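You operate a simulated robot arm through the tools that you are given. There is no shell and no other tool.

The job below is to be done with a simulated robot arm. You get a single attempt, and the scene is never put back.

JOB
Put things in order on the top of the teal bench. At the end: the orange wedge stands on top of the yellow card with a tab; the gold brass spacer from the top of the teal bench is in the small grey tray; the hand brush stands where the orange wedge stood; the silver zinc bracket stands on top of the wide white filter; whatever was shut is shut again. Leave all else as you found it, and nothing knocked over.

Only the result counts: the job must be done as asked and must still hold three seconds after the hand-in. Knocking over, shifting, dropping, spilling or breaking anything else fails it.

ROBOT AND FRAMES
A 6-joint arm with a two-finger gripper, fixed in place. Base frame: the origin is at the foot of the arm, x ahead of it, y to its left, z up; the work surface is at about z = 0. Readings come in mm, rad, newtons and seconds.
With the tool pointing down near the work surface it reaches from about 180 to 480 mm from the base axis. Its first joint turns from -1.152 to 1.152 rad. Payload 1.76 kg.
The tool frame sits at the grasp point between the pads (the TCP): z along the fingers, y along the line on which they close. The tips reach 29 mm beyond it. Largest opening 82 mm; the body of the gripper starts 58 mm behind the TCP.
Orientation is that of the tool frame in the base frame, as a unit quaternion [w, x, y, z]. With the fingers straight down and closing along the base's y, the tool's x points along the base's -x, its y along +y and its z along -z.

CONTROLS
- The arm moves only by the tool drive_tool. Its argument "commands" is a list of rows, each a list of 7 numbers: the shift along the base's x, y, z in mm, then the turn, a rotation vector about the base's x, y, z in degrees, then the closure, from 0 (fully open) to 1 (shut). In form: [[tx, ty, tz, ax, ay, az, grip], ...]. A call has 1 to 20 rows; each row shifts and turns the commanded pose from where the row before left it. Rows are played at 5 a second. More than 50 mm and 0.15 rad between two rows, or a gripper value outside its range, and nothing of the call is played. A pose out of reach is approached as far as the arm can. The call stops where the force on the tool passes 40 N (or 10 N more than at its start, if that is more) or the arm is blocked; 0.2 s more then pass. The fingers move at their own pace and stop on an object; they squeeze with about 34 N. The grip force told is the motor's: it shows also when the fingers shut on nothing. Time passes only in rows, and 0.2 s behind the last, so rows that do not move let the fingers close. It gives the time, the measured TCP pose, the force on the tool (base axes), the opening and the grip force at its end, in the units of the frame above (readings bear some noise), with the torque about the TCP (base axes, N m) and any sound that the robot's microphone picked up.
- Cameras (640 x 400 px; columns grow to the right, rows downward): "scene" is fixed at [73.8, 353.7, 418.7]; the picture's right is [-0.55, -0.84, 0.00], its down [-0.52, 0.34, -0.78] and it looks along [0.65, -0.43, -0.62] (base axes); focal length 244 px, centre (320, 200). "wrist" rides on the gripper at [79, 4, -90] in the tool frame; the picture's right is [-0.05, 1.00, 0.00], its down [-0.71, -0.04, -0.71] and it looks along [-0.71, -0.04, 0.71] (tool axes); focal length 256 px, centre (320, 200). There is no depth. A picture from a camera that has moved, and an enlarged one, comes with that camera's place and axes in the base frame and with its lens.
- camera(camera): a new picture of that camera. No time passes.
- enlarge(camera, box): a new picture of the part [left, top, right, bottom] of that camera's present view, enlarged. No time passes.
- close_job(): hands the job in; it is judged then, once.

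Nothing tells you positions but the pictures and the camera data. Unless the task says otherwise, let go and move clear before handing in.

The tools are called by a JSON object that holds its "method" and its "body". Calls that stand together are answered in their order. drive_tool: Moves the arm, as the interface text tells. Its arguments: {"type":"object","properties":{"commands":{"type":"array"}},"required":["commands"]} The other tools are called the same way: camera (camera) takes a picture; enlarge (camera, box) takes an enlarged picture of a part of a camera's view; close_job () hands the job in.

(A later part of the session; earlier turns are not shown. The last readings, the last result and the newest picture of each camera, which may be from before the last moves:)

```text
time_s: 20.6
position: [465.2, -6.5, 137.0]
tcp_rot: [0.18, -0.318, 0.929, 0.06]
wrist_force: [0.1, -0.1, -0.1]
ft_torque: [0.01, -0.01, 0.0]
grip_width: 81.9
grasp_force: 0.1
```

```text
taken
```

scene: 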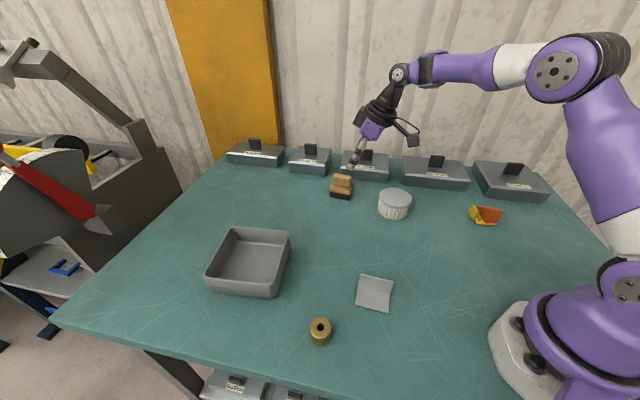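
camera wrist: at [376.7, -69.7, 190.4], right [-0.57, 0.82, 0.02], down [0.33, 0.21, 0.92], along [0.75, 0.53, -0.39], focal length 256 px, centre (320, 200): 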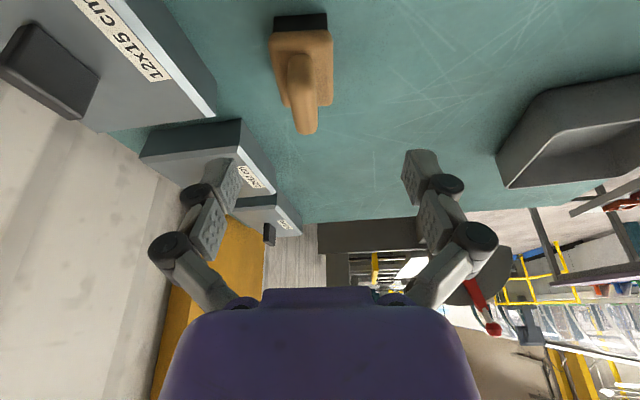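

The tilt works (the command was clamped to the reachable pose). Now I'll move out over the handle and start descending.

{"method": "drive_tool", "body": {"commands": [[27, 8, 0, 0, 0, 0, 0], [0, 0, -20, 0, 0, 0, 0], [0, 0, -15, 0, 0, 0, 0], [0, 0, 0, 0, 0, 0, 0], [0, 0, 0, 0, 0, 0, 0]]}}

{"method": "camera", "body": {"camera": "wrist"}}

{"method": "enlarge", "body": {"camera": "scene", "box": [300, 120, 420, 220]}}

```text
time_s: 21.8
position: [491.3, 1.8, 104.5]
tcp_rot: [0.18, -0.318, 0.929, 0.06]
wrist_force: [-0.9, -0.4, -0.3]
ft_torque: [0.0, 0.01, -0.01]
grip_width: 81.9
grasp_force: 0.0
```

```text
taken
camera wrist: at [403.5, -61.5, 155.9], right [-0.57, 0.82, 0.02], down [0.33, 0.21, 0.92], along [0.75, 0.53, -0.39], focal length 256 px, centre (320, 200)
```

wrist: 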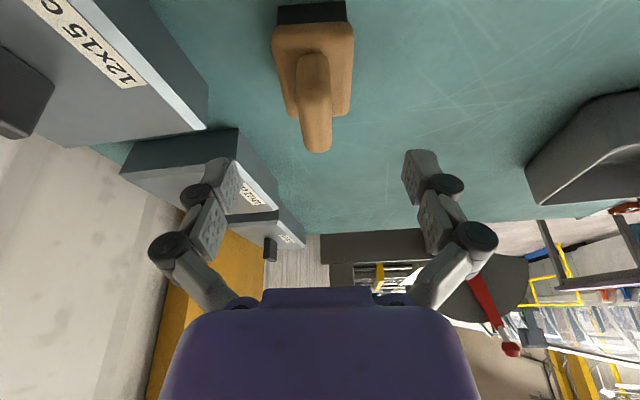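

```text
4.00 times, centred on (360, 170) of scene
camera zoom: at [73.8, 353.7, 418.7], right [-0.55, -0.84, 0.0], down [-0.52, 0.34, -0.78], along [0.65, -0.43, -0.62], focal length 975 px, centre (160, 320)
```

zoom: 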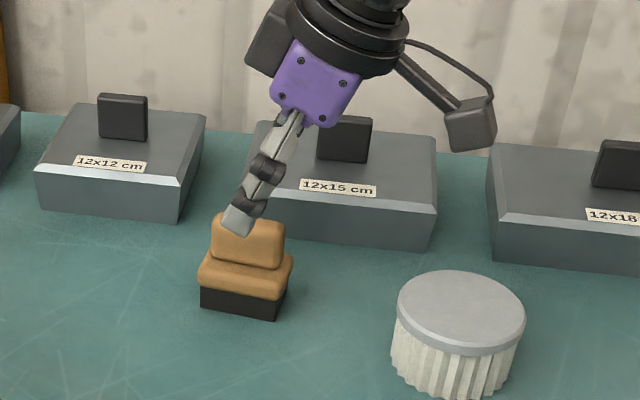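

I'll zoom the wrist view to measure the handle's lateral offset and yaw relative to the jaws.

{"method": "enlarge", "body": {"camera": "wrist", "box": [250, 0, 390, 170]}}

```text
2.35 times, centred on (320, 85) of wrist
camera zoom: at [403.5, -61.5, 155.9], right [-0.57, 0.82, 0.02], down [0.33, 0.21, 0.92], along [0.75, 0.53, -0.39], focal length 602 px, centre (320, 471)
```

zoom: 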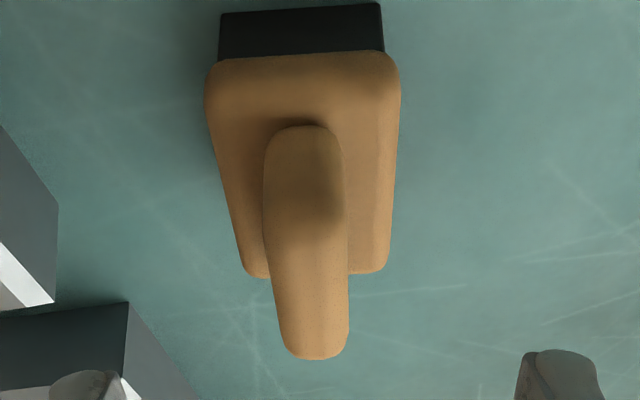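

The handle is offset about -1.8 mm laterally with yaw matched. I'll correct this, lower so the tips stop just above the block, and check before closing.

{"method": "drive_tool", "body": {"commands": [[1.1, -1.4, -12, 0, 0, 0, 0], [0, 0, -12, 0, 0, 0, 0], [0, 0, -6, 0, 0, 0, 0], [0, 0, 0, 0, 0, 0, 0], [0, 0, 0, 0, 0, 0, 0]]}}

{"method": "camera", "body": {"camera": "wrist"}}

{"method": "enlarge", "body": {"camera": "scene", "box": [310, 130, 390, 210]}}

```text
time_s: 23.0
position: [493.2, -1.8, 72.1]
tcp_rot: [0.179, -0.318, 0.929, 0.06]
wrist_force: [0.6, 0.3, -0.8]
ft_torque: [0.02, 0.04, 0.02]
grip_width: 81.9
grasp_force: 0.0
```

```text
taken
camera wrist: at [404.4, -63.5, 126.0], right [-0.57, 0.82, 0.02], down [0.33, 0.21, 0.92], along [0.75, 0.53, -0.39], focal length 256 px, centre (320, 200)
```

wrist: 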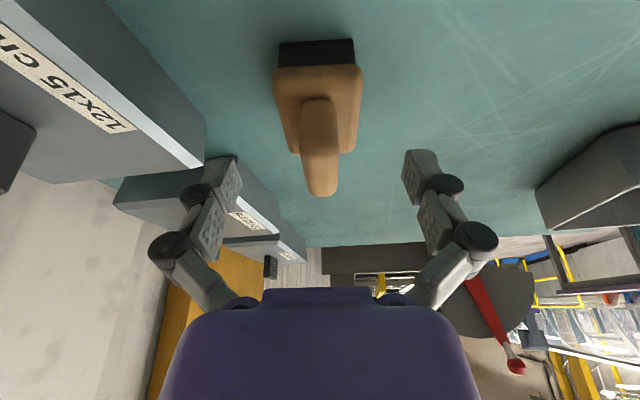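

```text
5.00 times, centred on (350, 170) of scene
camera zoom: at [73.8, 353.7, 418.7], right [-0.55, -0.84, 0.0], down [-0.52, 0.34, -0.78], along [0.65, -0.43, -0.62], focal length 1219 px, centre (170, 350)
```

zoom: 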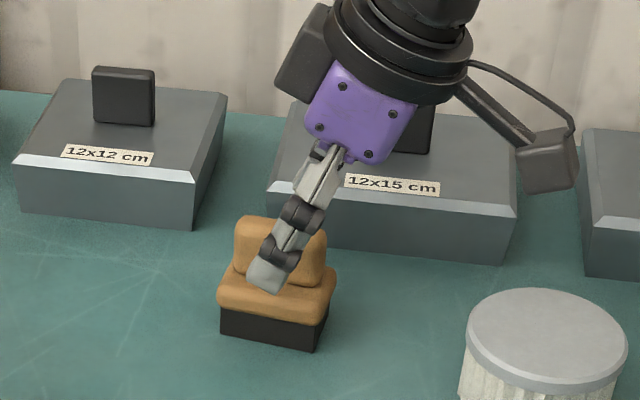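

The handle is centred between the fingers and the tips are just above the block. I'm closing.

{"method": "drive_tool", "body": {"commands": [[0, 0, 0, 0, 0, 0, 0.4], [0, 0, 0, 0, 0, 0, 0.65], [0, 0, 0, 0, 0, 0, 0.75], [0, 0, 0, 0, 0, 0, 0.9], [0, 0, 0, 0, 0, 0, 0.9]]}}

{"method": "camera", "body": {"camera": "wrist"}}

{"method": "enlarge", "body": {"camera": "scene", "box": [310, 130, 390, 210]}}

```text
time_s: 24.2
position: [492.5, -1.1, 72.8]
tcp_rot: [0.18, -0.318, 0.929, 0.06]
wrist_force: [0.0, 0.5, -0.3]
ft_torque: [0.03, 0.02, 0.01]
grip_width: 16.9
grasp_force: 33.9
```

```text
taken
camera wrist: at [404.4, -63.5, 126.2], right [-0.57, 0.82, 0.02], down [0.33, 0.21, 0.92], along [0.75, 0.53, -0.39], focal length 256 px, centre (320, 200)
```

wrist: 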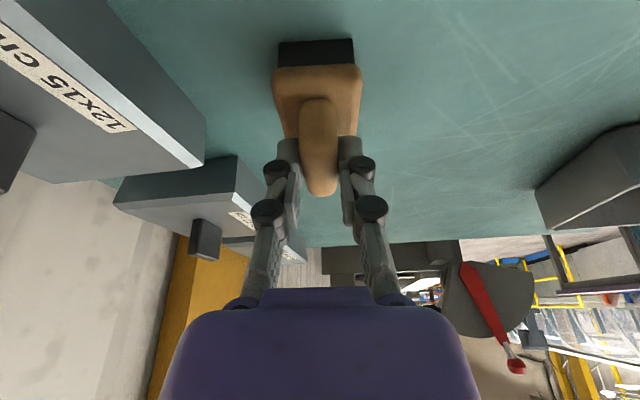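

```text
5.00 times, centred on (350, 170) of scene
camera zoom: at [73.8, 353.7, 418.7], right [-0.55, -0.84, 0.0], down [-0.52, 0.34, -0.78], along [0.65, -0.43, -0.62], focal length 1219 px, centre (170, 350)
```

zoom: 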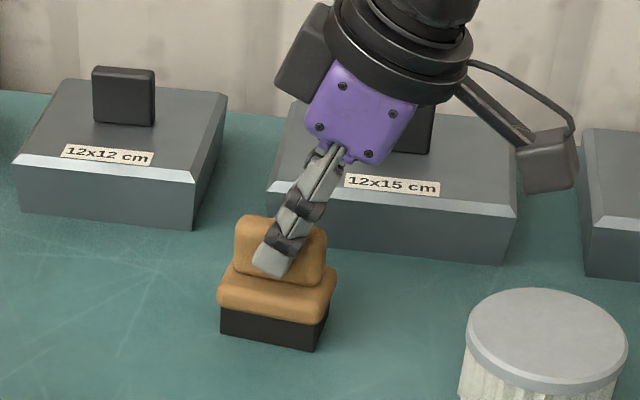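

The brush is held by the handle (16.9 mm). I'll lift while drawing it back towards where the wedge stood.

{"method": "drive_tool", "body": {"commands": [[0, 0, 10, 0, 0, 0, 0.9], [-8, 8, 12, 0, 0, 0, 0.9], [-14, 14, 12, 0, 0, 0, 0.9], [-20, 20, 6, 0, 0, 0, 0.9], [-28, 28, 0, 0, 0, 0, 0.9], [-28, 29.5, 0, 0, 0, 0, 0.9], [0, 0, 0, 0, 0, 0, 0.9], [0, 0, 0, 0, 0, 0, 0.9]]}}

{"method": "camera", "body": {"camera": "wrist"}}

{"method": "camera", "body": {"camera": "scene"}}

```text
time_s: 26.0
position: [394.6, 98.6, 114.6]
tcp_rot: [0.181, -0.318, 0.929, 0.06]
wrist_force: [-0.1, -0.5, -0.5]
ft_torque: [0.01, 0.01, 0.01]
grip_width: 17.1
grasp_force: 34.1
```

```text
taken
camera wrist: at [306.0, 37.0, 167.0], right [-0.57, 0.82, 0.02], down [0.33, 0.21, 0.92], along [0.75, 0.53, -0.39], focal length 256 px, centre (320, 200)
```

wrist: 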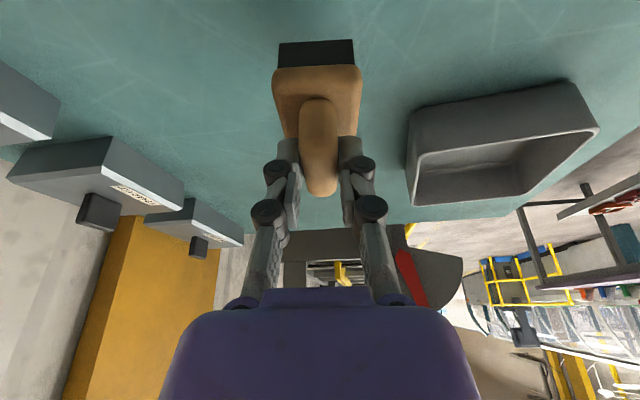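

```text
taken
```

scene: 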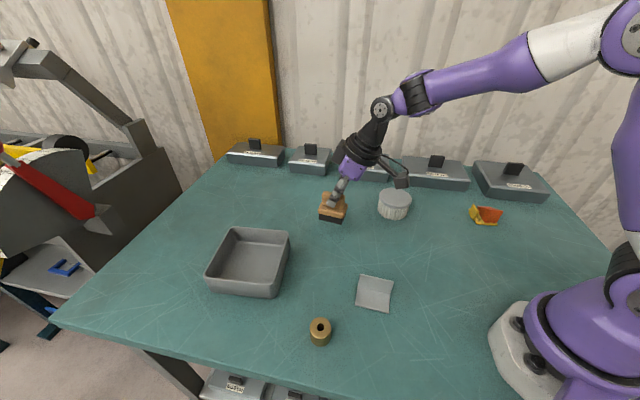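

The brush is hanging upright over the target. I'm lowering it, then touching down slowly.

{"method": "drive_tool", "body": {"commands": [[0, 0, -15, 0, 0, 0, 0.9], [0, 0, -14, 0, 0, 0, 0.9], [0, 0, -8, 0, 0, 0, 0.9], [0, 0, 0, 0, 0, 0, 0.9]]}}

{"method": "drive_tool", "body": {"commands": [[0, 0, -1.5, 0, 0, 0, 0.9], [0, 0, 0, 0, 0, 0, 0.9]]}}

{"method": "drive_tool", "body": {"commands": [[0, 0, -1, 0, 0, 0, 0.9], [0, 0, 0, 0, 0, 0, 0.9]]}}

{"method": "enlarge", "body": {"camera": "scene", "box": [290, 150, 390, 240]}}

```text
time_s: 27.0
position: [394.7, 98.5, 74.1]
tcp_rot: [0.181, -0.318, 0.929, 0.059]
wrist_force: [-0.3, -0.5, -0.6]
ft_torque: [-0.01, -0.01, 0.0]
grip_width: 17.1
grasp_force: 34.5
```

```text
time_s: 27.6
position: [395.3, 98.4, 73.4]
tcp_rot: [0.181, -0.317, 0.929, 0.059]
wrist_force: [0.6, 0.5, -0.8]
ft_torque: [-0.04, 0.03, 0.03]
grip_width: 17.1
grasp_force: 34.2
```

```text
time_s: 28.2
position: [396.6, 97.4, 73.3]
tcp_rot: [0.18, -0.318, 0.929, 0.06]
wrist_force: [0.5, 0.8, -1.0]
ft_torque: [0.01, -0.04, -0.01]
grip_width: 17.2
grasp_force: 33.8
```

```text
4.44 times, centred on (340, 195) of scene
camera zoom: at [73.8, 353.7, 418.7], right [-0.55, -0.84, 0.0], down [-0.52, 0.34, -0.78], along [0.65, -0.43, -0.62], focal length 1084 px, centre (231, 222)
```

zoom: 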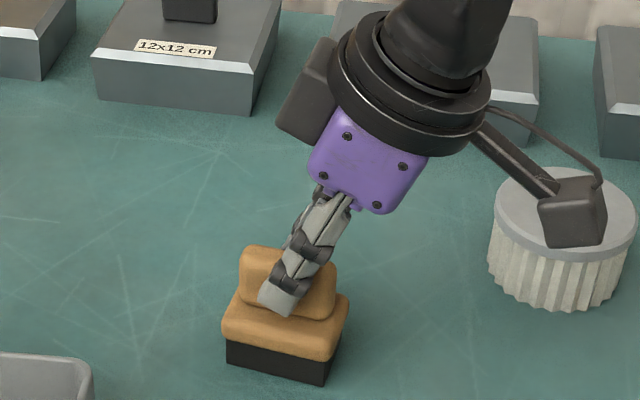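

Still no contact; I'm continuing down in small steps.

{"method": "drive_tool", "body": {"commands": [[0, 0, -0.8, 0, 0, 0, 0.9], [0, 0, 0, 0, 0, 0, 0.9]]}}

{"method": "drive_tool", "body": {"commands": [[0, 0, -0.7, 0, 0, 0, 0.9], [0, 0, 0, 0, 0, 0, 0.9]]}}

```text
time_s: 28.8
position: [395.9, 98.3, 73.2]
tcp_rot: [0.181, -0.317, 0.929, 0.06]
wrist_force: [-4.4, -2.1, 11.6]
ft_torque: [-0.13, 0.29, -0.04]
grip_width: 17.1
grasp_force: 33.7
```

```text
time_s: 29.4
position: [395.7, 98.6, 73.0]
tcp_rot: [0.182, -0.319, 0.928, 0.061]
wrist_force: [-7.9, -0.9, 27.2]
ft_torque: [0.02, 0.32, 0.03]
grip_width: 17.0
grasp_force: 34.3
```

It's firmly on the table. I'll ease up slightly, open the jaws evenly, then withdraw straight up.

{"method": "drive_tool", "body": {"commands": [[0, 0, 0.9, 0, 0, 0, 0.9], [0, 0, 0, 0, 0, 0, 0.76], [0, 0, 0, 0, 0, 0, 0.68], [0, 0, 0, 0, 0, 0, 0.5], [0, 0, 0, 0, 0, 0, 0.4]]}}

{"method": "camera", "body": {"camera": "wrist"}}

{"method": "enlarge", "body": {"camera": "scene", "box": [290, 150, 390, 240]}}

```text
time_s: 30.6
position: [395.3, 98.7, 72.4]
tcp_rot: [0.18, -0.318, 0.929, 0.061]
wrist_force: [-0.1, 0.5, -0.3]
ft_torque: [-0.01, 0.0, 0.0]
grip_width: 49.2
grasp_force: 0.2
```

```text
taken
camera wrist: at [307.6, 36.2, 125.7], right [-0.57, 0.82, 0.02], down [0.33, 0.21, 0.92], along [0.75, 0.53, -0.39], focal length 256 px, centre (320, 200)
```

wrist: 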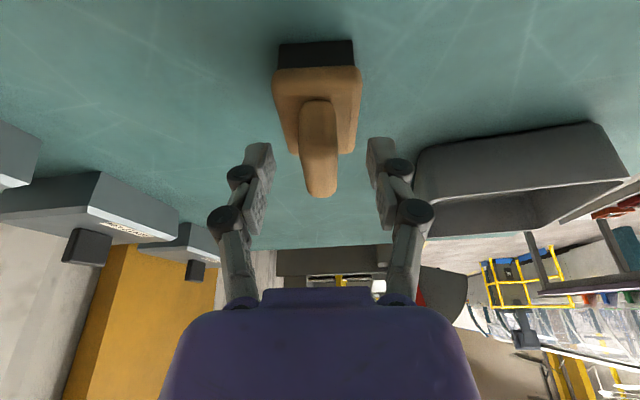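

```text
4.44 times, centred on (340, 195) of scene
camera zoom: at [73.8, 353.7, 418.7], right [-0.55, -0.84, 0.0], down [-0.52, 0.34, -0.78], along [0.65, -0.43, -0.62], focal length 1084 px, centre (231, 222)
```

zoom: 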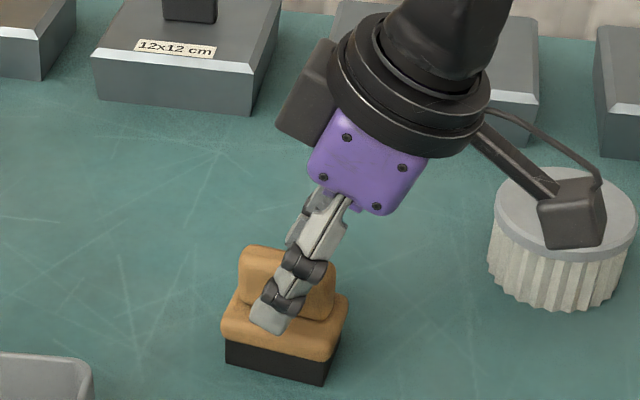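

The brush is standing free. I'll rise, straighten the tool and move above the bracket for a close look.

{"method": "drive_tool", "body": {"commands": [[0, 0, 20, 0, 0, 0, 0.4], [0, 0, 30, 0, 0, 0, 0.2], [0, 0, 30, 0, 0, 0, 0], [0, 0, 0, -4.43, 5.8, 0, 0], [0, 0, 0, -4.43, 5.8, 0, 0], [0, 0, 0, -4.43, 5.8, 0, 0], [-41.5, 8.4, -10, 0, 0, 1.15, 0], [-41.5, 8.4, -10, 0, 0, 1.15, 0], [-41.5, 8.4, -10, 0, 0, 1.15, 0], [-41.5, 8.4, -10, 0, 0, 1.15, 0], [0, 0, 0, 0, 0, 0, 0], [0, 0, 0, 0, 0, 0, 0]]}}

{"method": "camera", "body": {"camera": "wrist"}}

{"method": "camera", "body": {"camera": "scene"}}

```text
time_s: 33.2
position: [228.0, 131.1, 112.7]
tcp_rot: [0.0, -0.362, 0.932, 0.0]
wrist_force: [-0.3, 0.5, 0.5]
ft_torque: [0.0, 0.04, 0.0]
grip_width: 82.0
grasp_force: 0.1
```

```text
taken
camera wrist: at [165.4, 80.9, 201.6], right [-0.63, 0.77, 0.0], down [0.55, 0.45, 0.71], along [0.55, 0.45, -0.71], focal length 256 px, centre (320, 200)
```

wrist: 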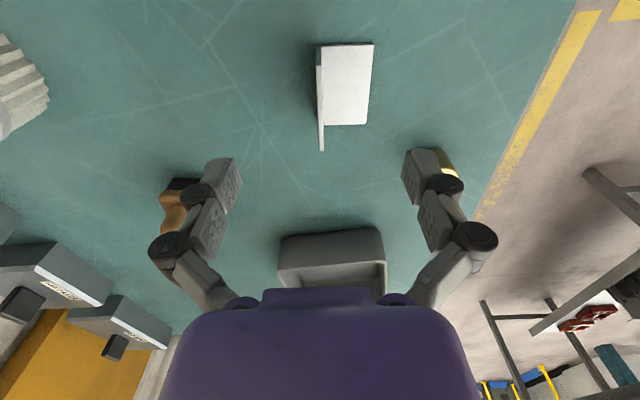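

```text
taken
```

scene: 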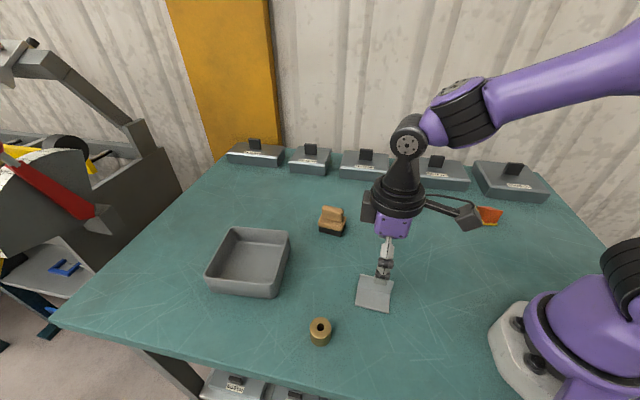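

{"method": "enlarge", "body": {"camera": "wrist", "box": [290, 20, 400, 170]}}

{"method": "enlarge", "body": {"camera": "scene", "box": [310, 195, 360, 245]}}

```text
2.67 times, centred on (345, 95) of wrist
camera zoom: at [165.4, 80.9, 201.6], right [-0.63, 0.77, 0.0], down [0.55, 0.45, 0.71], along [0.55, 0.45, -0.71], focal length 683 px, centre (253, 480)
```

zoom: 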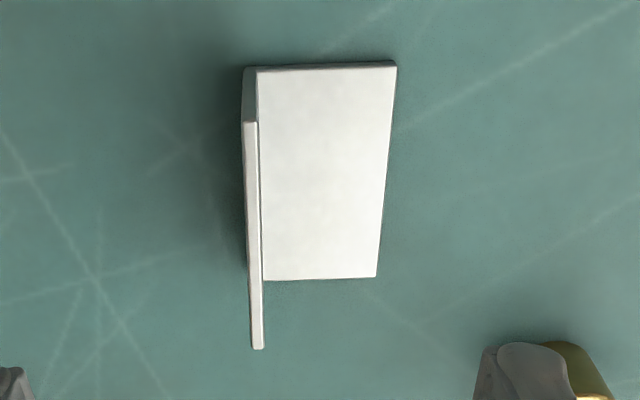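

```text
8.00 times, centred on (335, 220) of scene
camera zoom: at [73.8, 353.7, 418.7], right [-0.55, -0.84, 0.0], down [-0.52, 0.34, -0.78], along [0.65, -0.43, -0.62], focal length 1951 px, centre (200, 40)
```

zoom: 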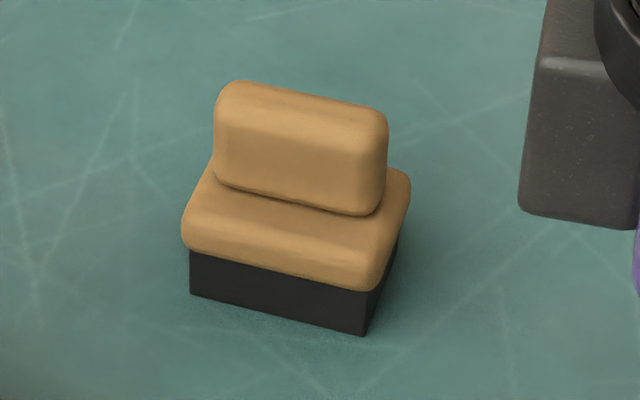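

The brush centre comes out at about (401,105), matching where the wedge stood. The bracket's upright flange is within 1 mm of the jaw centreline, so I'll turn -1° and descend with the tips staying above its base plate.

{"method": "drive_tool", "body": {"commands": [[-0.3, 0.3, -30, 0, 0, -1.0, 0], [0, 0, -25, 0, 0, 0, 0], [0, 0, -17, 0, 0, 0, 0], [0, 0, 0, 0, 0, 0, 0], [0, 0, 0, 0, 0, 0, 0]]}}

{"method": "camera", "body": {"camera": "wrist"}}

{"method": "enlarge", "body": {"camera": "scene", "box": [340, 240, 440, 320]}}

```text
time_s: 34.4
position: [227.7, 132.1, 40.1]
tcp_rot: [0.001, -0.353, 0.935, 0.0]
wrist_force: [-0.1, -0.1, 0.2]
ft_torque: [0.01, 0.0, -0.04]
grip_width: 82.0
grasp_force: 0.0
```

```text
taken
camera wrist: at [164.6, 83.3, 129.3], right [-0.62, 0.78, 0.0], down [0.55, 0.44, 0.71], along [0.55, 0.44, -0.71], focal length 256 px, centre (320, 200)
```

wrist: 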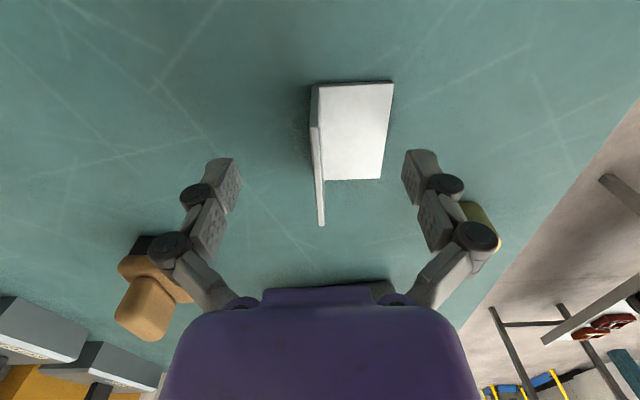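

```text
5.00 times, centred on (390, 280) of scene
camera zoom: at [73.8, 353.7, 418.7], right [-0.55, -0.84, 0.0], down [-0.52, 0.34, -0.78], along [0.65, -0.43, -0.62], focal length 1219 px, centre (-30, -200)
```

zoom: 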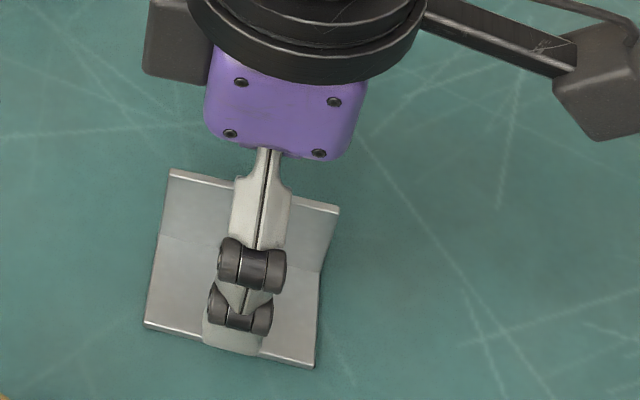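

The jaws straddle the flange. I'm closing on the thin plate.

{"method": "drive_tool", "body": {"commands": [[0, 0, 0, 0, 0, 0, 0.5], [0, 0, 0, 0, 0, 0, 0.8], [0, 0, 0, 0, 0, 0, 0.93], [0, 0, 0, 0, 0, 0, 1.0], [0, 0, 0, 0, 0, 0, 1.0]]}}

{"method": "camera", "body": {"camera": "wrist"}}

{"method": "enlarge", "body": {"camera": "scene", "box": [340, 240, 440, 320]}}

```text
time_s: 35.6
position: [227.8, 132.2, 40.6]
tcp_rot: [0.0, -0.353, 0.935, 0.0]
wrist_force: [0.5, 0.8, 0.9]
ft_torque: [-0.01, -0.02, -0.01]
grip_width: 6.1
grasp_force: 31.9
```

```text
taken
camera wrist: at [164.7, 83.3, 129.4], right [-0.62, 0.78, 0.0], down [0.55, 0.44, 0.71], along [0.55, 0.44, -0.71], focal length 256 px, centre (320, 200)
```

wrist: 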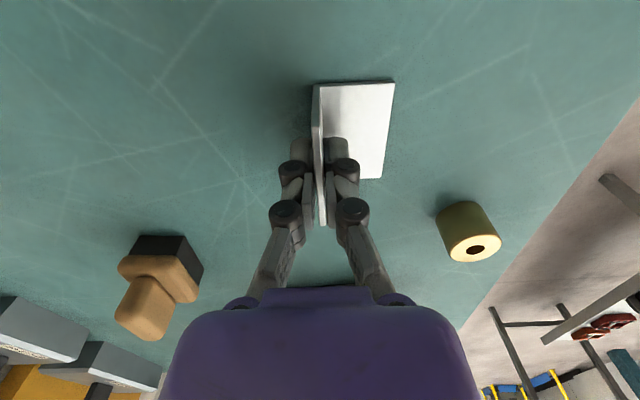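

```text
5.00 times, centred on (390, 280) of scene
camera zoom: at [73.8, 353.7, 418.7], right [-0.55, -0.84, 0.0], down [-0.52, 0.34, -0.78], along [0.65, -0.43, -0.62], focal length 1219 px, centre (-30, -200)
```

zoom: 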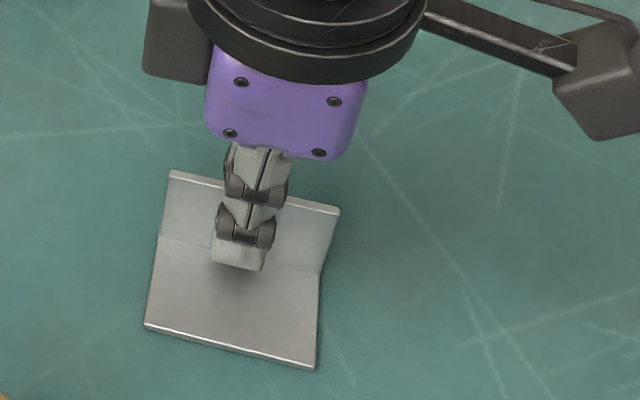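

The grip reads 6.1 mm; I'll confirm it's settled, then lift slightly and check the bracket comes along.

{"method": "drive_tool", "body": {"commands": [[0, 0, 0, 0, 0, 0, 1.0], [0, 0, 0, 0, 0, 0, 1.0], [0, 0, 10, 0, 0, 0, 1.0], [0, 0, 0, 0, 0, 0, 1.0]]}}

{"method": "enlarge", "body": {"camera": "scene", "box": [340, 240, 440, 320]}}

{"method": "camera", "body": {"camera": "wrist"}}

```text
time_s: 36.6
position: [227.3, 132.8, 49.1]
tcp_rot: [0.0, -0.354, 0.935, 0.0]
wrist_force: [0.3, -0.6, -1.5]
ft_torque: [0.03, -0.01, 0.0]
grip_width: 6.0
grasp_force: 32.6
```

```text
5.00 times, centred on (390, 280) of scene
camera zoom: at [73.8, 353.7, 418.7], right [-0.55, -0.84, 0.0], down [-0.52, 0.34, -0.78], along [0.65, -0.43, -0.62], focal length 1219 px, centre (-30, -200)
```

zoom: 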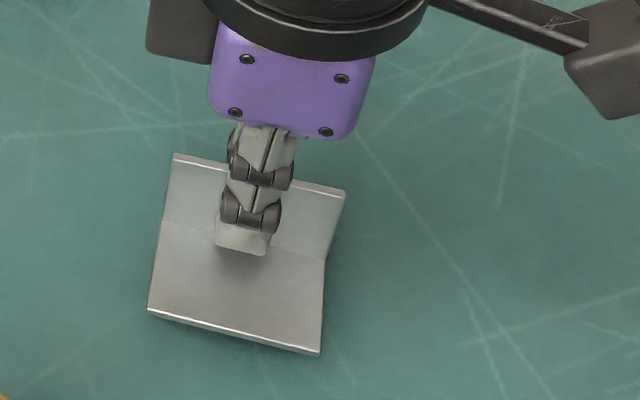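

```text
taken
camera wrist: at [164.5, 83.2, 139.6], right [-0.62, 0.78, 0.0], down [0.55, 0.44, 0.71], along [0.55, 0.44, -0.71], focal length 256 px, centre (320, 200)
```

wrist: 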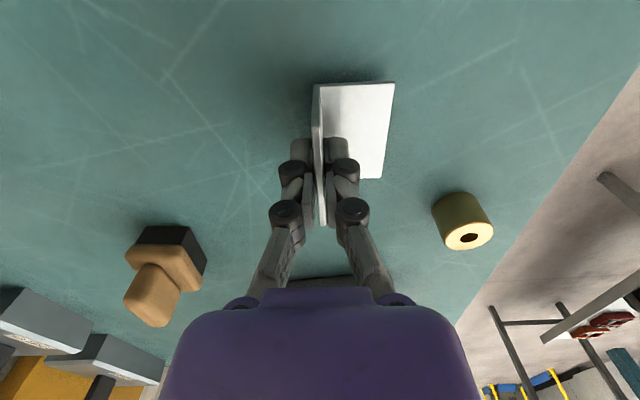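

The bracket is held level at about 6 mm flange thickness. I'll lift higher and carry it towards the filter, stopping short to measure the filter's cap.

{"method": "drive_tool", "body": {"commands": [[0, 0, 25, 0, 0, 0, 1.0], [0, 0, 30, 0, 0, 0, 1.0], [0, 0, 22, 0, 0, 0, 1.0], [25.5, -34.7, 0, 0, 0, 0, 1.0], [25.5, -34.7, 0, 0, 0, 0, 1.0], [25.5, -34.7, 0, 0, 0, 0, 1.0], [25.5, -34.7, 0, 0, 0, 0, 1.0], [0, 0, 0, 0, 0, 0, 1.0], [0, 0, 0, 0, 0, 0, 1.0]]}}

{"method": "camera", "body": {"camera": "wrist"}}

{"method": "enlarge", "body": {"camera": "wrist", "box": [140, 30, 300, 170]}}

{"method": "camera", "body": {"camera": "scene"}}

```text
time_s: 38.6
position: [331.0, -4.3, 128.4]
tcp_rot: [-0.001, -0.353, 0.936, 0.0]
wrist_force: [0.5, -0.7, -0.5]
ft_torque: [-0.03, -0.03, -0.05]
grip_width: 6.0
grasp_force: 32.3
```

```text
taken
camera wrist: at [267.7, -54.1, 218.1], right [-0.62, 0.78, 0.0], down [0.55, 0.44, 0.71], along [0.55, 0.44, -0.71], focal length 256 px, centre (320, 200)
```

wrist: 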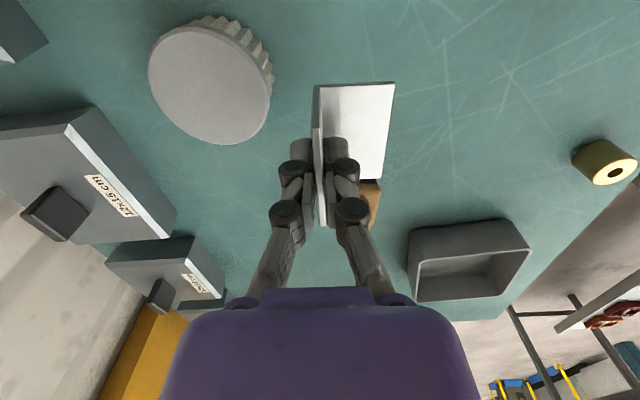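

```text
2.86 times, centred on (220, 100) of wrist
camera zoom: at [267.7, -54.1, 218.1], right [-0.62, 0.78, 0.0], down [0.55, 0.44, 0.71], along [0.55, 0.44, -0.71], focal length 731 px, centre (606, 486)
```

zoom: 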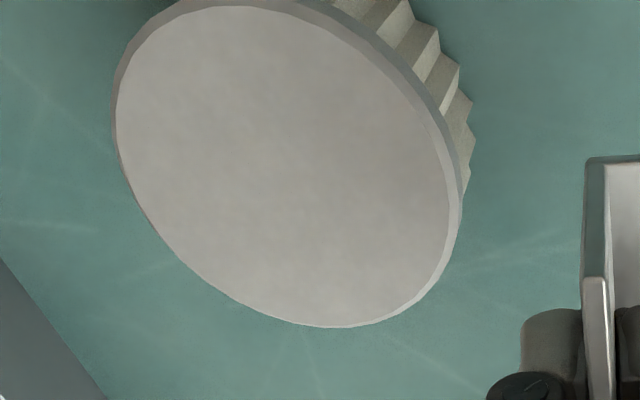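

```text
taken
```

scene: 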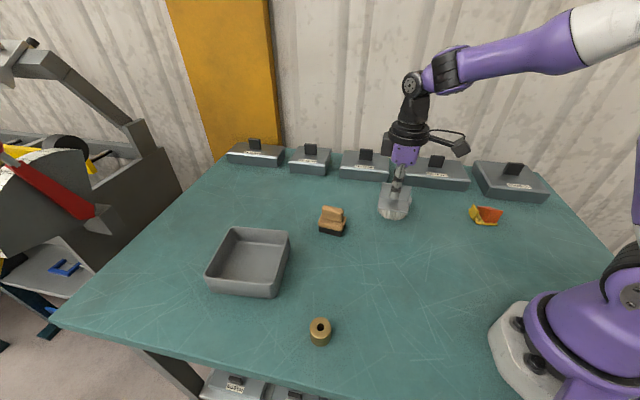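

The filter's cap fits a circle of radius 37.5 mm centred near (370,-66), top at about 47 mm. I'll move so the bracket's footprint centre sits over it and lower partway.

{"method": "drive_tool", "body": {"commands": [[25.5, -37.5, 0, 0, 0, 0, 1.0], [25.5, -37.5, 0, 0, 0, 0, 1.0], [0, 0, -15, 0, 0, 0, 1.0], [0, 0, -13, 0, 0, 0, 1.0], [0, 0, 0, 0, 0, 0, 1.0], [0, 0, 0, 0, 0, 0, 1.0]]}}

{"method": "camera", "body": {"camera": "wrist"}}

{"method": "enlarge", "body": {"camera": "wrist", "box": [240, 40, 440, 200]}}

{"method": "enlarge", "body": {"camera": "scene", "box": [350, 140, 450, 230]}}

```text
time_s: 40.0
position: [380.8, -80.3, 98.1]
tcp_rot: [0.0, -0.353, 0.936, 0.0]
wrist_force: [-0.3, 0.9, -0.8]
ft_torque: [-0.03, -0.02, -0.01]
grip_width: 6.0
grasp_force: 32.4
```

```text
taken
camera wrist: at [317.9, -129.9, 188.2], right [-0.62, 0.78, 0.0], down [0.55, 0.44, 0.71], along [0.55, 0.44, -0.71], focal length 256 px, centre (320, 200)
```

wrist: 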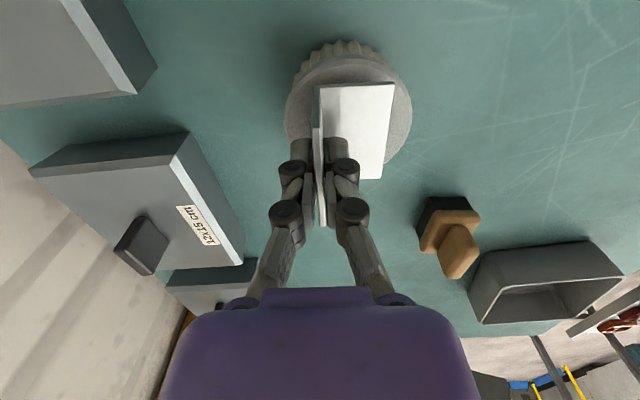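

```text
2.50 times, centred on (340, 120) of wrist
camera zoom: at [317.9, -129.9, 188.2], right [-0.62, 0.78, 0.0], down [0.55, 0.44, 0.71], along [0.55, 0.44, -0.71], focal length 640 px, centre (270, 400)
```

zoom: 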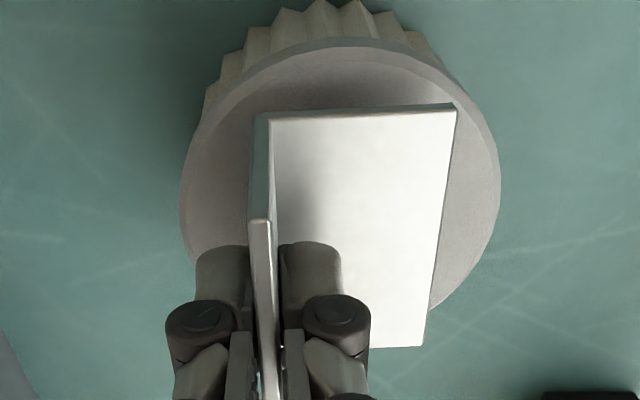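

```text
4.44 times, centred on (400, 185) of scene
camera zoom: at [73.8, 353.7, 418.7], right [-0.55, -0.84, 0.0], down [-0.52, 0.34, -0.78], along [0.65, -0.43, -0.62], focal length 1084 px, centre (-36, 267)
```

zoom: 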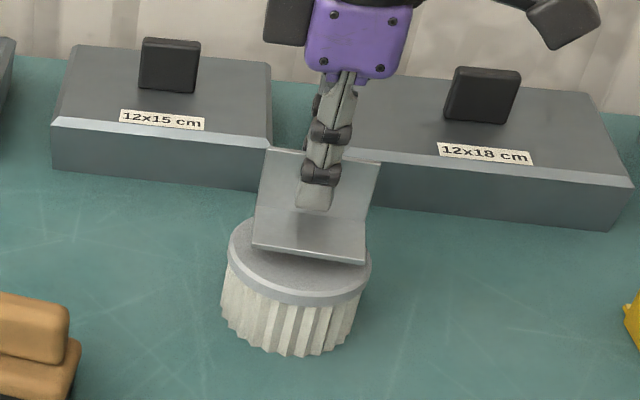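

The cap centre lies within 1 mm of the bracket's footprint centre. I'm lowering slowly to contact.

{"method": "drive_tool", "body": {"commands": [[0, 0, -5, 0, 0, 0, 1.0], [0, 0, -3, 0, 0, 0, 1.0], [0, 0, 0, 0, 0, 0, 1.0]]}}

{"method": "enlarge", "body": {"camera": "scene", "box": [350, 150, 450, 230]}}

```text
time_s: 40.8
position: [382.6, -81.3, 91.8]
tcp_rot: [0.0, -0.353, 0.936, 0.0]
wrist_force: [0.7, -0.1, -0.9]
ft_torque: [-0.01, 0.01, -0.03]
grip_width: 6.2
grasp_force: 32.2
```

```text
5.00 times, centred on (400, 190) of scene
camera zoom: at [73.8, 353.7, 418.7], right [-0.55, -0.84, 0.0], down [-0.52, 0.34, -0.78], along [0.65, -0.43, -0.62], focal length 1219 px, centre (-80, 250)
```

zoom: 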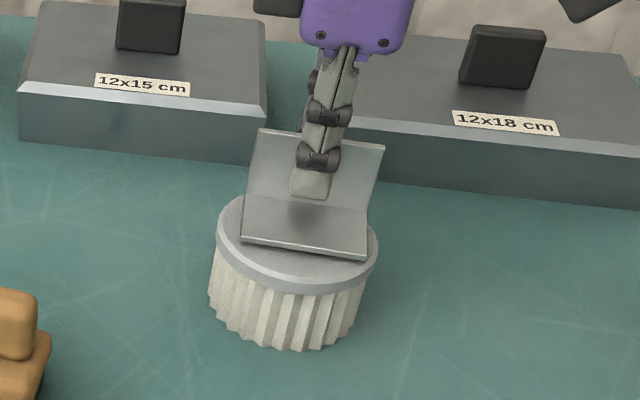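

{"method": "drive_tool", "body": {"commands": [[0, 0, -1, 0, 0, 0, 1.0], [0, 0, 0, 0, 0, 0, 1.0]]}}

{"method": "drive_tool", "body": {"commands": [[0, 0, -1, 0, 0, 0, 1.0], [0, 0, 0, 0, 0, 0, 1.0]]}}

```text
time_s: 41.4
position: [381.8, -82.4, 90.9]
tcp_rot: [0.0, -0.353, 0.935, 0.0]
wrist_force: [-0.2, 0.6, -0.4]
ft_torque: [-0.03, -0.01, -0.04]
grip_width: 6.0
grasp_force: 32.8
```

```text
time_s: 42.0
position: [381.1, -80.4, 89.8]
tcp_rot: [-0.001, -0.353, 0.936, 0.0]
wrist_force: [0.1, -0.1, -0.9]
ft_torque: [0.04, -0.03, 0.02]
grip_width: 6.2
grasp_force: 32.1
```

Still hanging free at z≈89; I'm continuing in 1 mm steps until the force shows contact.

{"method": "drive_tool", "body": {"commands": [[0, 0, -1, 0, 0, 0, 1.0], [0, 0, 0, 0, 0, 0, 1.0]]}}

{"method": "drive_tool", "body": {"commands": [[0, 0, -0.8, 0, 0, 0, 1.0], [0, 0, 0, 0, 0, 0, 1.0]]}}

```text
time_s: 42.6
position: [381.5, -80.9, 88.1]
tcp_rot: [-0.001, -0.353, 0.935, 0.0]
wrist_force: [0.3, 0.1, -0.8]
ft_torque: [0.0, 0.0, 0.01]
grip_width: 5.9
grasp_force: 31.7
```

```text
time_s: 43.2
position: [382.0, -81.4, 88.8]
tcp_rot: [0.001, -0.354, 0.935, -0.001]
wrist_force: [-2.8, -1.0, 12.8]
ft_torque: [-0.07, 0.19, 0.02]
grip_width: 6.0
grasp_force: 31.6
```

Contact (about 13 N). I'll ease a touch and open evenly.

{"method": "drive_tool", "body": {"commands": [[0, 0, 0.4, 0, 0, 0, 1.0], [0, 0, 0, 0, 0, 0, 0.88], [0, 0, 0, 0, 0, 0, 0.8], [0, 0, 0, 0, 0, 0, 0.7], [0, 0, 0, 0, 0, 0, 0.65]]}}

{"method": "enlarge", "body": {"camera": "wrist", "box": [240, 40, 440, 200]}}

{"method": "enlarge", "body": {"camera": "scene", "box": [350, 150, 450, 230]}}

```text
time_s: 44.4
position: [382.7, -81.4, 89.3]
tcp_rot: [0.0, -0.354, 0.935, 0.001]
wrist_force: [0.2, -0.7, -0.1]
ft_torque: [-0.02, 0.04, -0.01]
grip_width: 28.7
grasp_force: 0.0
```

```text
2.50 times, centred on (340, 120) of wrist
camera zoom: at [319.3, -130.6, 176.9], right [-0.62, 0.78, 0.0], down [0.55, 0.44, 0.71], along [0.55, 0.44, -0.71], focal length 640 px, centre (270, 400)
```

zoom: 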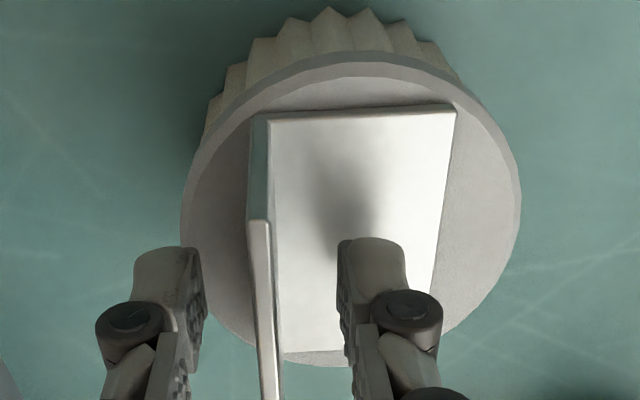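

```text
5.00 times, centred on (400, 190) of scene
camera zoom: at [73.8, 353.7, 418.7], right [-0.55, -0.84, 0.0], down [-0.52, 0.34, -0.78], along [0.65, -0.43, -0.62], focal length 1219 px, centre (-80, 250)
```

zoom: 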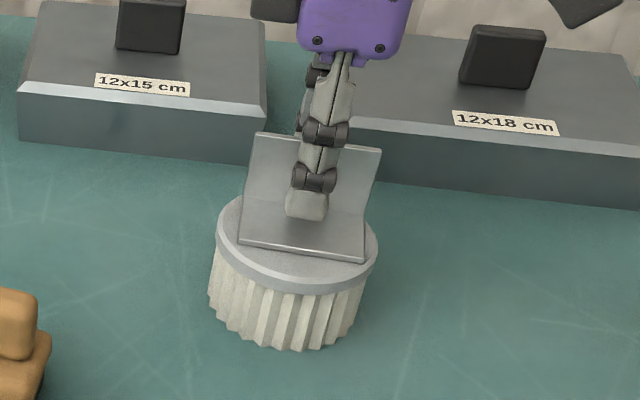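

The bracket is standing fully on the filter. I'm rising clear, then going over to the spacer for a close look.

{"method": "drive_tool", "body": {"commands": [[0, 0, 12, 0, 0, 0, 0.65], [0, 0, 20, 0, 0, 0, 0.65], [0, 0, 30, 0, 0, 0, 0.5], [-24.9, 37.75, -5, 0, 0, 1, 0], [-24.9, 37.75, -5, 0, 0, 1, 0], [-24.9, 37.75, -5, 0, 0, 1, 0], [-24.9, 37.75, -5, 0, 0, 1, 0], [-24.9, 37.75, -5, 0, 0, 1, 0], [-24.9, 37.75, -5, 0, 0, 1, 0], [-24.9, 37.75, -5, 0, 0, 1, 0], [-24.9, 37.75, -5, 0, 0, 1, 0], [0, 0, 0, 0, 0, 0, 0], [0, 0, 0, 0, 0, 0, 0]]}}

{"method": "camera", "body": {"camera": "wrist"}}

{"method": "camera", "body": {"camera": "scene"}}

{"method": "enlarge", "body": {"camera": "scene", "box": [350, 150, 450, 230]}}

```text
time_s: 47.2
position: [179.9, 220.9, 108.6]
tcp_rot: [0.0, -0.418, 0.909, 0.0]
wrist_force: [-0.3, 0.2, 0.1]
ft_torque: [0.02, 0.02, -0.01]
grip_width: 82.1
grasp_force: 0.0
```

```text
taken
camera wrist: at [124.7, 163.6, 197.5], right [-0.72, 0.69, 0.0], down [0.49, 0.51, 0.71], along [0.49, 0.51, -0.71], focal length 256 px, centre (320, 200)
```

wrist: 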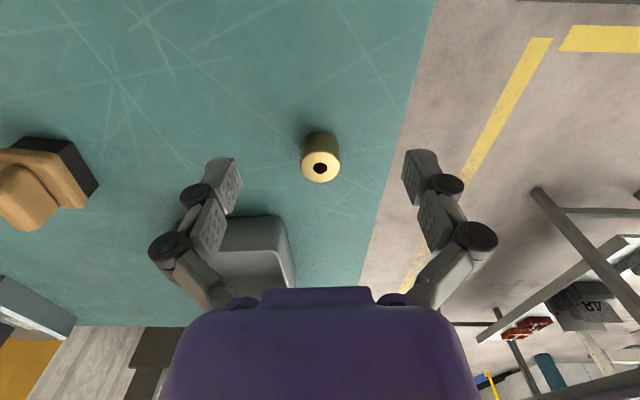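

```text
taken
```

scene: 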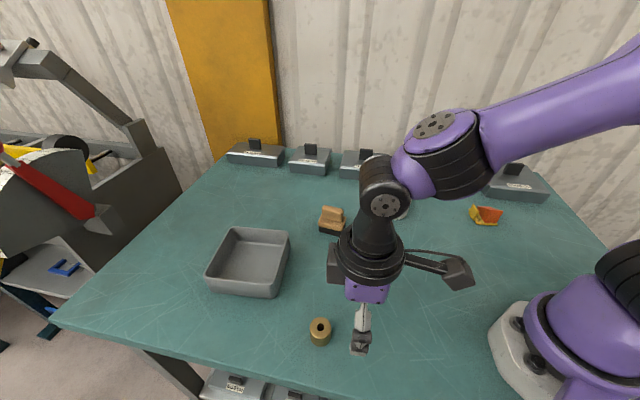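

```text
5.00 times, centred on (400, 190) of scene
camera zoom: at [73.8, 353.8, 418.7], right [-0.55, -0.84, 0.0], down [-0.52, 0.34, -0.78], along [0.65, -0.43, -0.62], focal length 1219 px, centre (-80, 250)
```

zoom: 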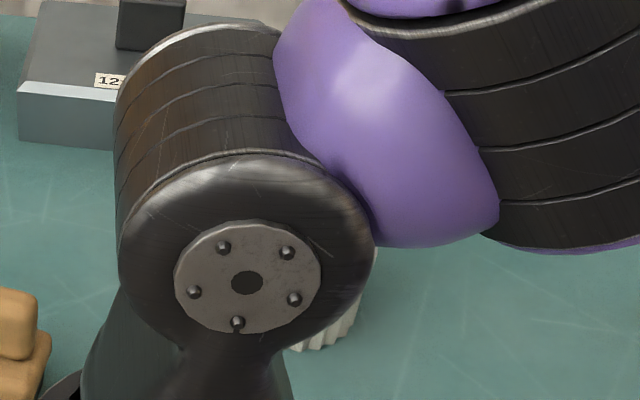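

I'll zoom both views to refine the spacer's size and place.

{"method": "enlarge", "body": {"camera": "wrist", "box": [280, 115, 360, 195]}}

{"method": "enlarge", "body": {"camera": "scene", "box": [295, 305, 345, 355]}}

{"method": "enlarge", "body": {"camera": "scene", "box": [195, 215, 305, 305]}}

```text
5.00 times, centred on (320, 155) of wrist
camera zoom: at [124.7, 163.6, 197.5], right [-0.72, 0.69, 0.0], down [0.49, 0.51, 0.71], along [0.49, 0.51, -0.71], focal length 1280 px, centre (320, 425)
```

zoom: 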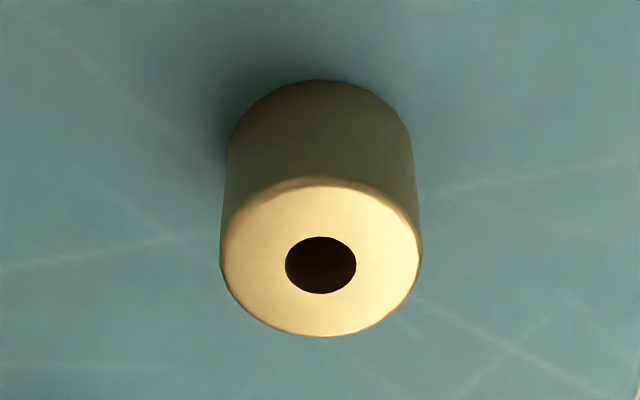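

```text
8.00 times, centred on (320, 330) of scene
camera zoom: at [73.8, 353.8, 418.7], right [-0.55, -0.84, 0.0], down [-0.52, 0.34, -0.78], along [0.65, -0.43, -0.62], focal length 1951 px, centre (320, -840)
```

zoom: 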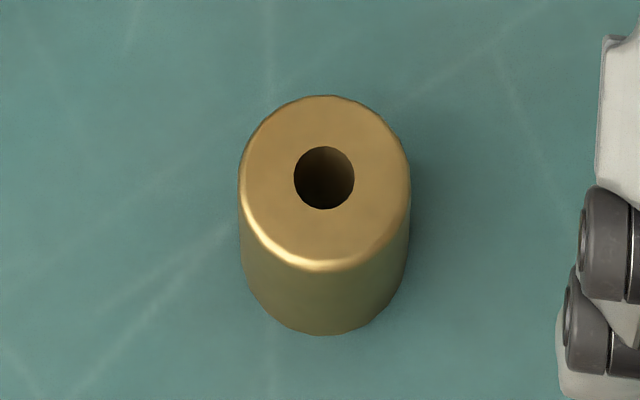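

```text
4.44 times, centred on (250, 260) of scene
camera zoom: at [73.8, 353.8, 418.7], right [-0.55, -0.84, 0.0], down [-0.52, 0.34, -0.78], along [0.65, -0.43, -0.62], focal length 1084 px, centre (631, -67)
```

zoom: 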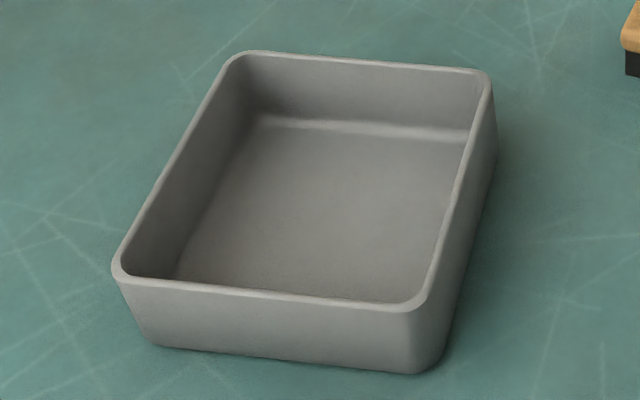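

The spacer is 33 mm across and 30 mm tall at about (215,258). The tray's rim is at about 50 mm, with its near half within reach if I tilt the tool by about 20°. I'll tilt now, line up over the spacer, and take it with the same tilt so it's set down upright.

{"method": "drive_tool", "body": {"commands": [[0, 0, 0, 5.06, -4.34, 0, 0], [0, 0, 0, 5.06, -4.34, 0, 0], [0, 0, 0, 5.06, -4.34, 0, 0], [16.5, 16.7, 0, 0, 0, 0, 0], [16.4, 16.7, 0, 0, 0, 0, 0], [0, 0, -20, 0, 0, 0, 0], [0, 0, -15, 0, 0, 0, 0], [0, 0, 0, 0, 0, 0, 0], [0, 0, 0, 0, 0, 0, 0]]}}

{"method": "camera", "body": {"camera": "wrist"}}

{"method": "enlarge", "body": {"camera": "wrist", "box": [250, 50, 390, 200]}}

{"method": "enlarge", "body": {"camera": "scene", "box": [280, 270, 380, 360]}}

```text
time_s: 49.2
position: [216.3, 254.3, 75.3]
tcp_rot: [0.157, -0.412, 0.895, 0.072]
wrist_force: [1.1, 0.3, 0.3]
ft_torque: [-0.01, 0.01, -0.04]
grip_width: 81.9
grasp_force: 0.0
```

```text
taken
camera wrist: at [143.5, 177.5, 132.6], right [-0.73, 0.69, 0.02], down [0.3, 0.3, 0.91], along [0.62, 0.66, -0.42], focal length 256 px, centre (320, 200)
```

wrist: 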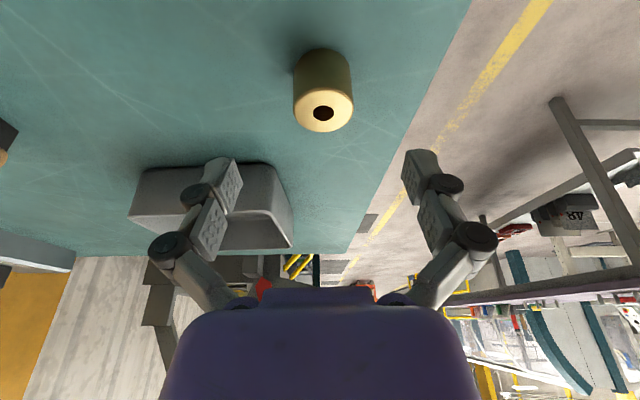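

```text
2.67 times, centred on (320, 125) of wrist
camera zoom: at [143.5, 177.5, 132.6], right [-0.73, 0.69, 0.02], down [0.3, 0.3, 0.91], along [0.62, 0.66, -0.42], focal length 683 px, centre (320, 400)
```

zoom: 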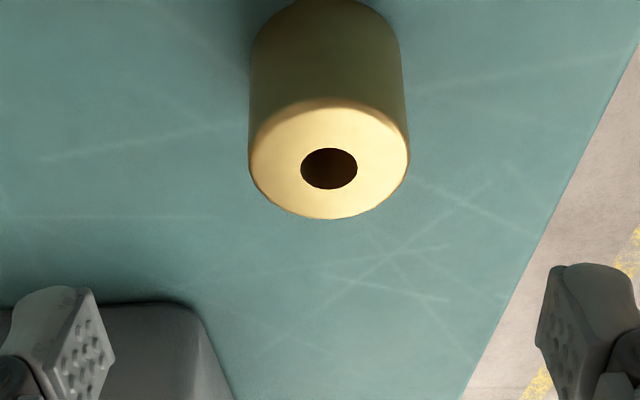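

```text
4.44 times, centred on (330, 315) of scene
camera zoom: at [73.8, 353.8, 418.7], right [-0.55, -0.84, 0.0], down [-0.52, 0.34, -0.78], along [0.65, -0.43, -0.62], focal length 1084 px, centre (276, -311)
```

zoom: 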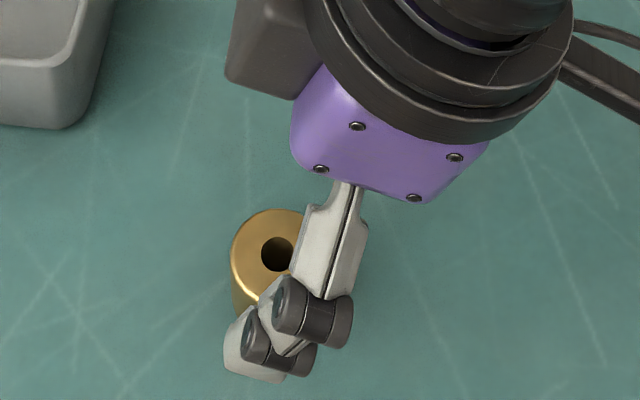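

The spacer is +2.5 mm to the right of the jaw centreline; I'll correct that and go down around it.

{"method": "drive_tool", "body": {"commands": [[-4.0, -0.8, 0, 0, 0, 0, 0], [0, 0, -15, 0, 0, 0, 0], [0, 0, -15, 0, 0, 0, 0], [0, 0, -9, 0, 0, 0, 0], [0, 0, 0, 0, 0, 0, 0]]}}

{"method": "camera", "body": {"camera": "wrist"}}

{"method": "enlarge", "body": {"camera": "scene", "box": [280, 270, 380, 360]}}

```text
time_s: 50.4
position: [211.4, 253.9, 35.2]
tcp_rot: [0.158, -0.411, 0.895, 0.072]
wrist_force: [-0.1, 0.2, -0.3]
ft_torque: [-0.03, -0.02, 0.02]
grip_width: 82.0
grasp_force: 0.0
```

```text
taken
camera wrist: at [139.6, 176.9, 92.5], right [-0.73, 0.69, 0.02], down [0.3, 0.3, 0.91], along [0.62, 0.66, -0.42], focal length 256 px, centre (320, 200)
```

wrist: 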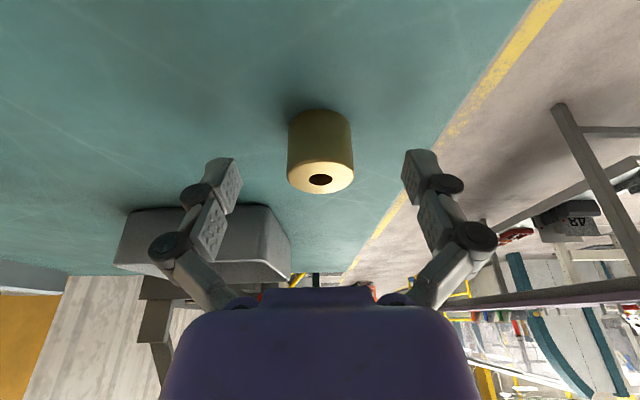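

```text
4.44 times, centred on (330, 315) of scene
camera zoom: at [73.8, 353.8, 418.7], right [-0.55, -0.84, 0.0], down [-0.52, 0.34, -0.78], along [0.65, -0.43, -0.62], focal length 1084 px, centre (276, -311)
```

zoom: 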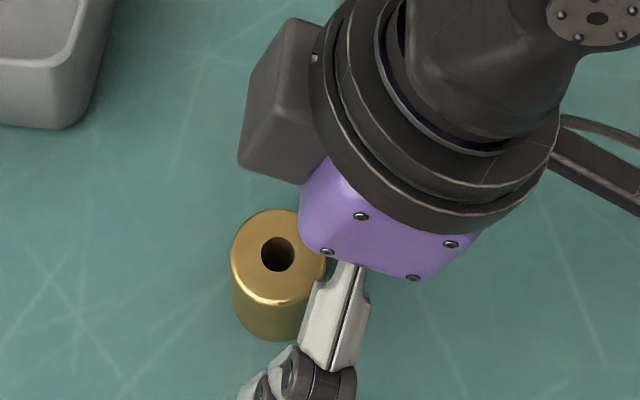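

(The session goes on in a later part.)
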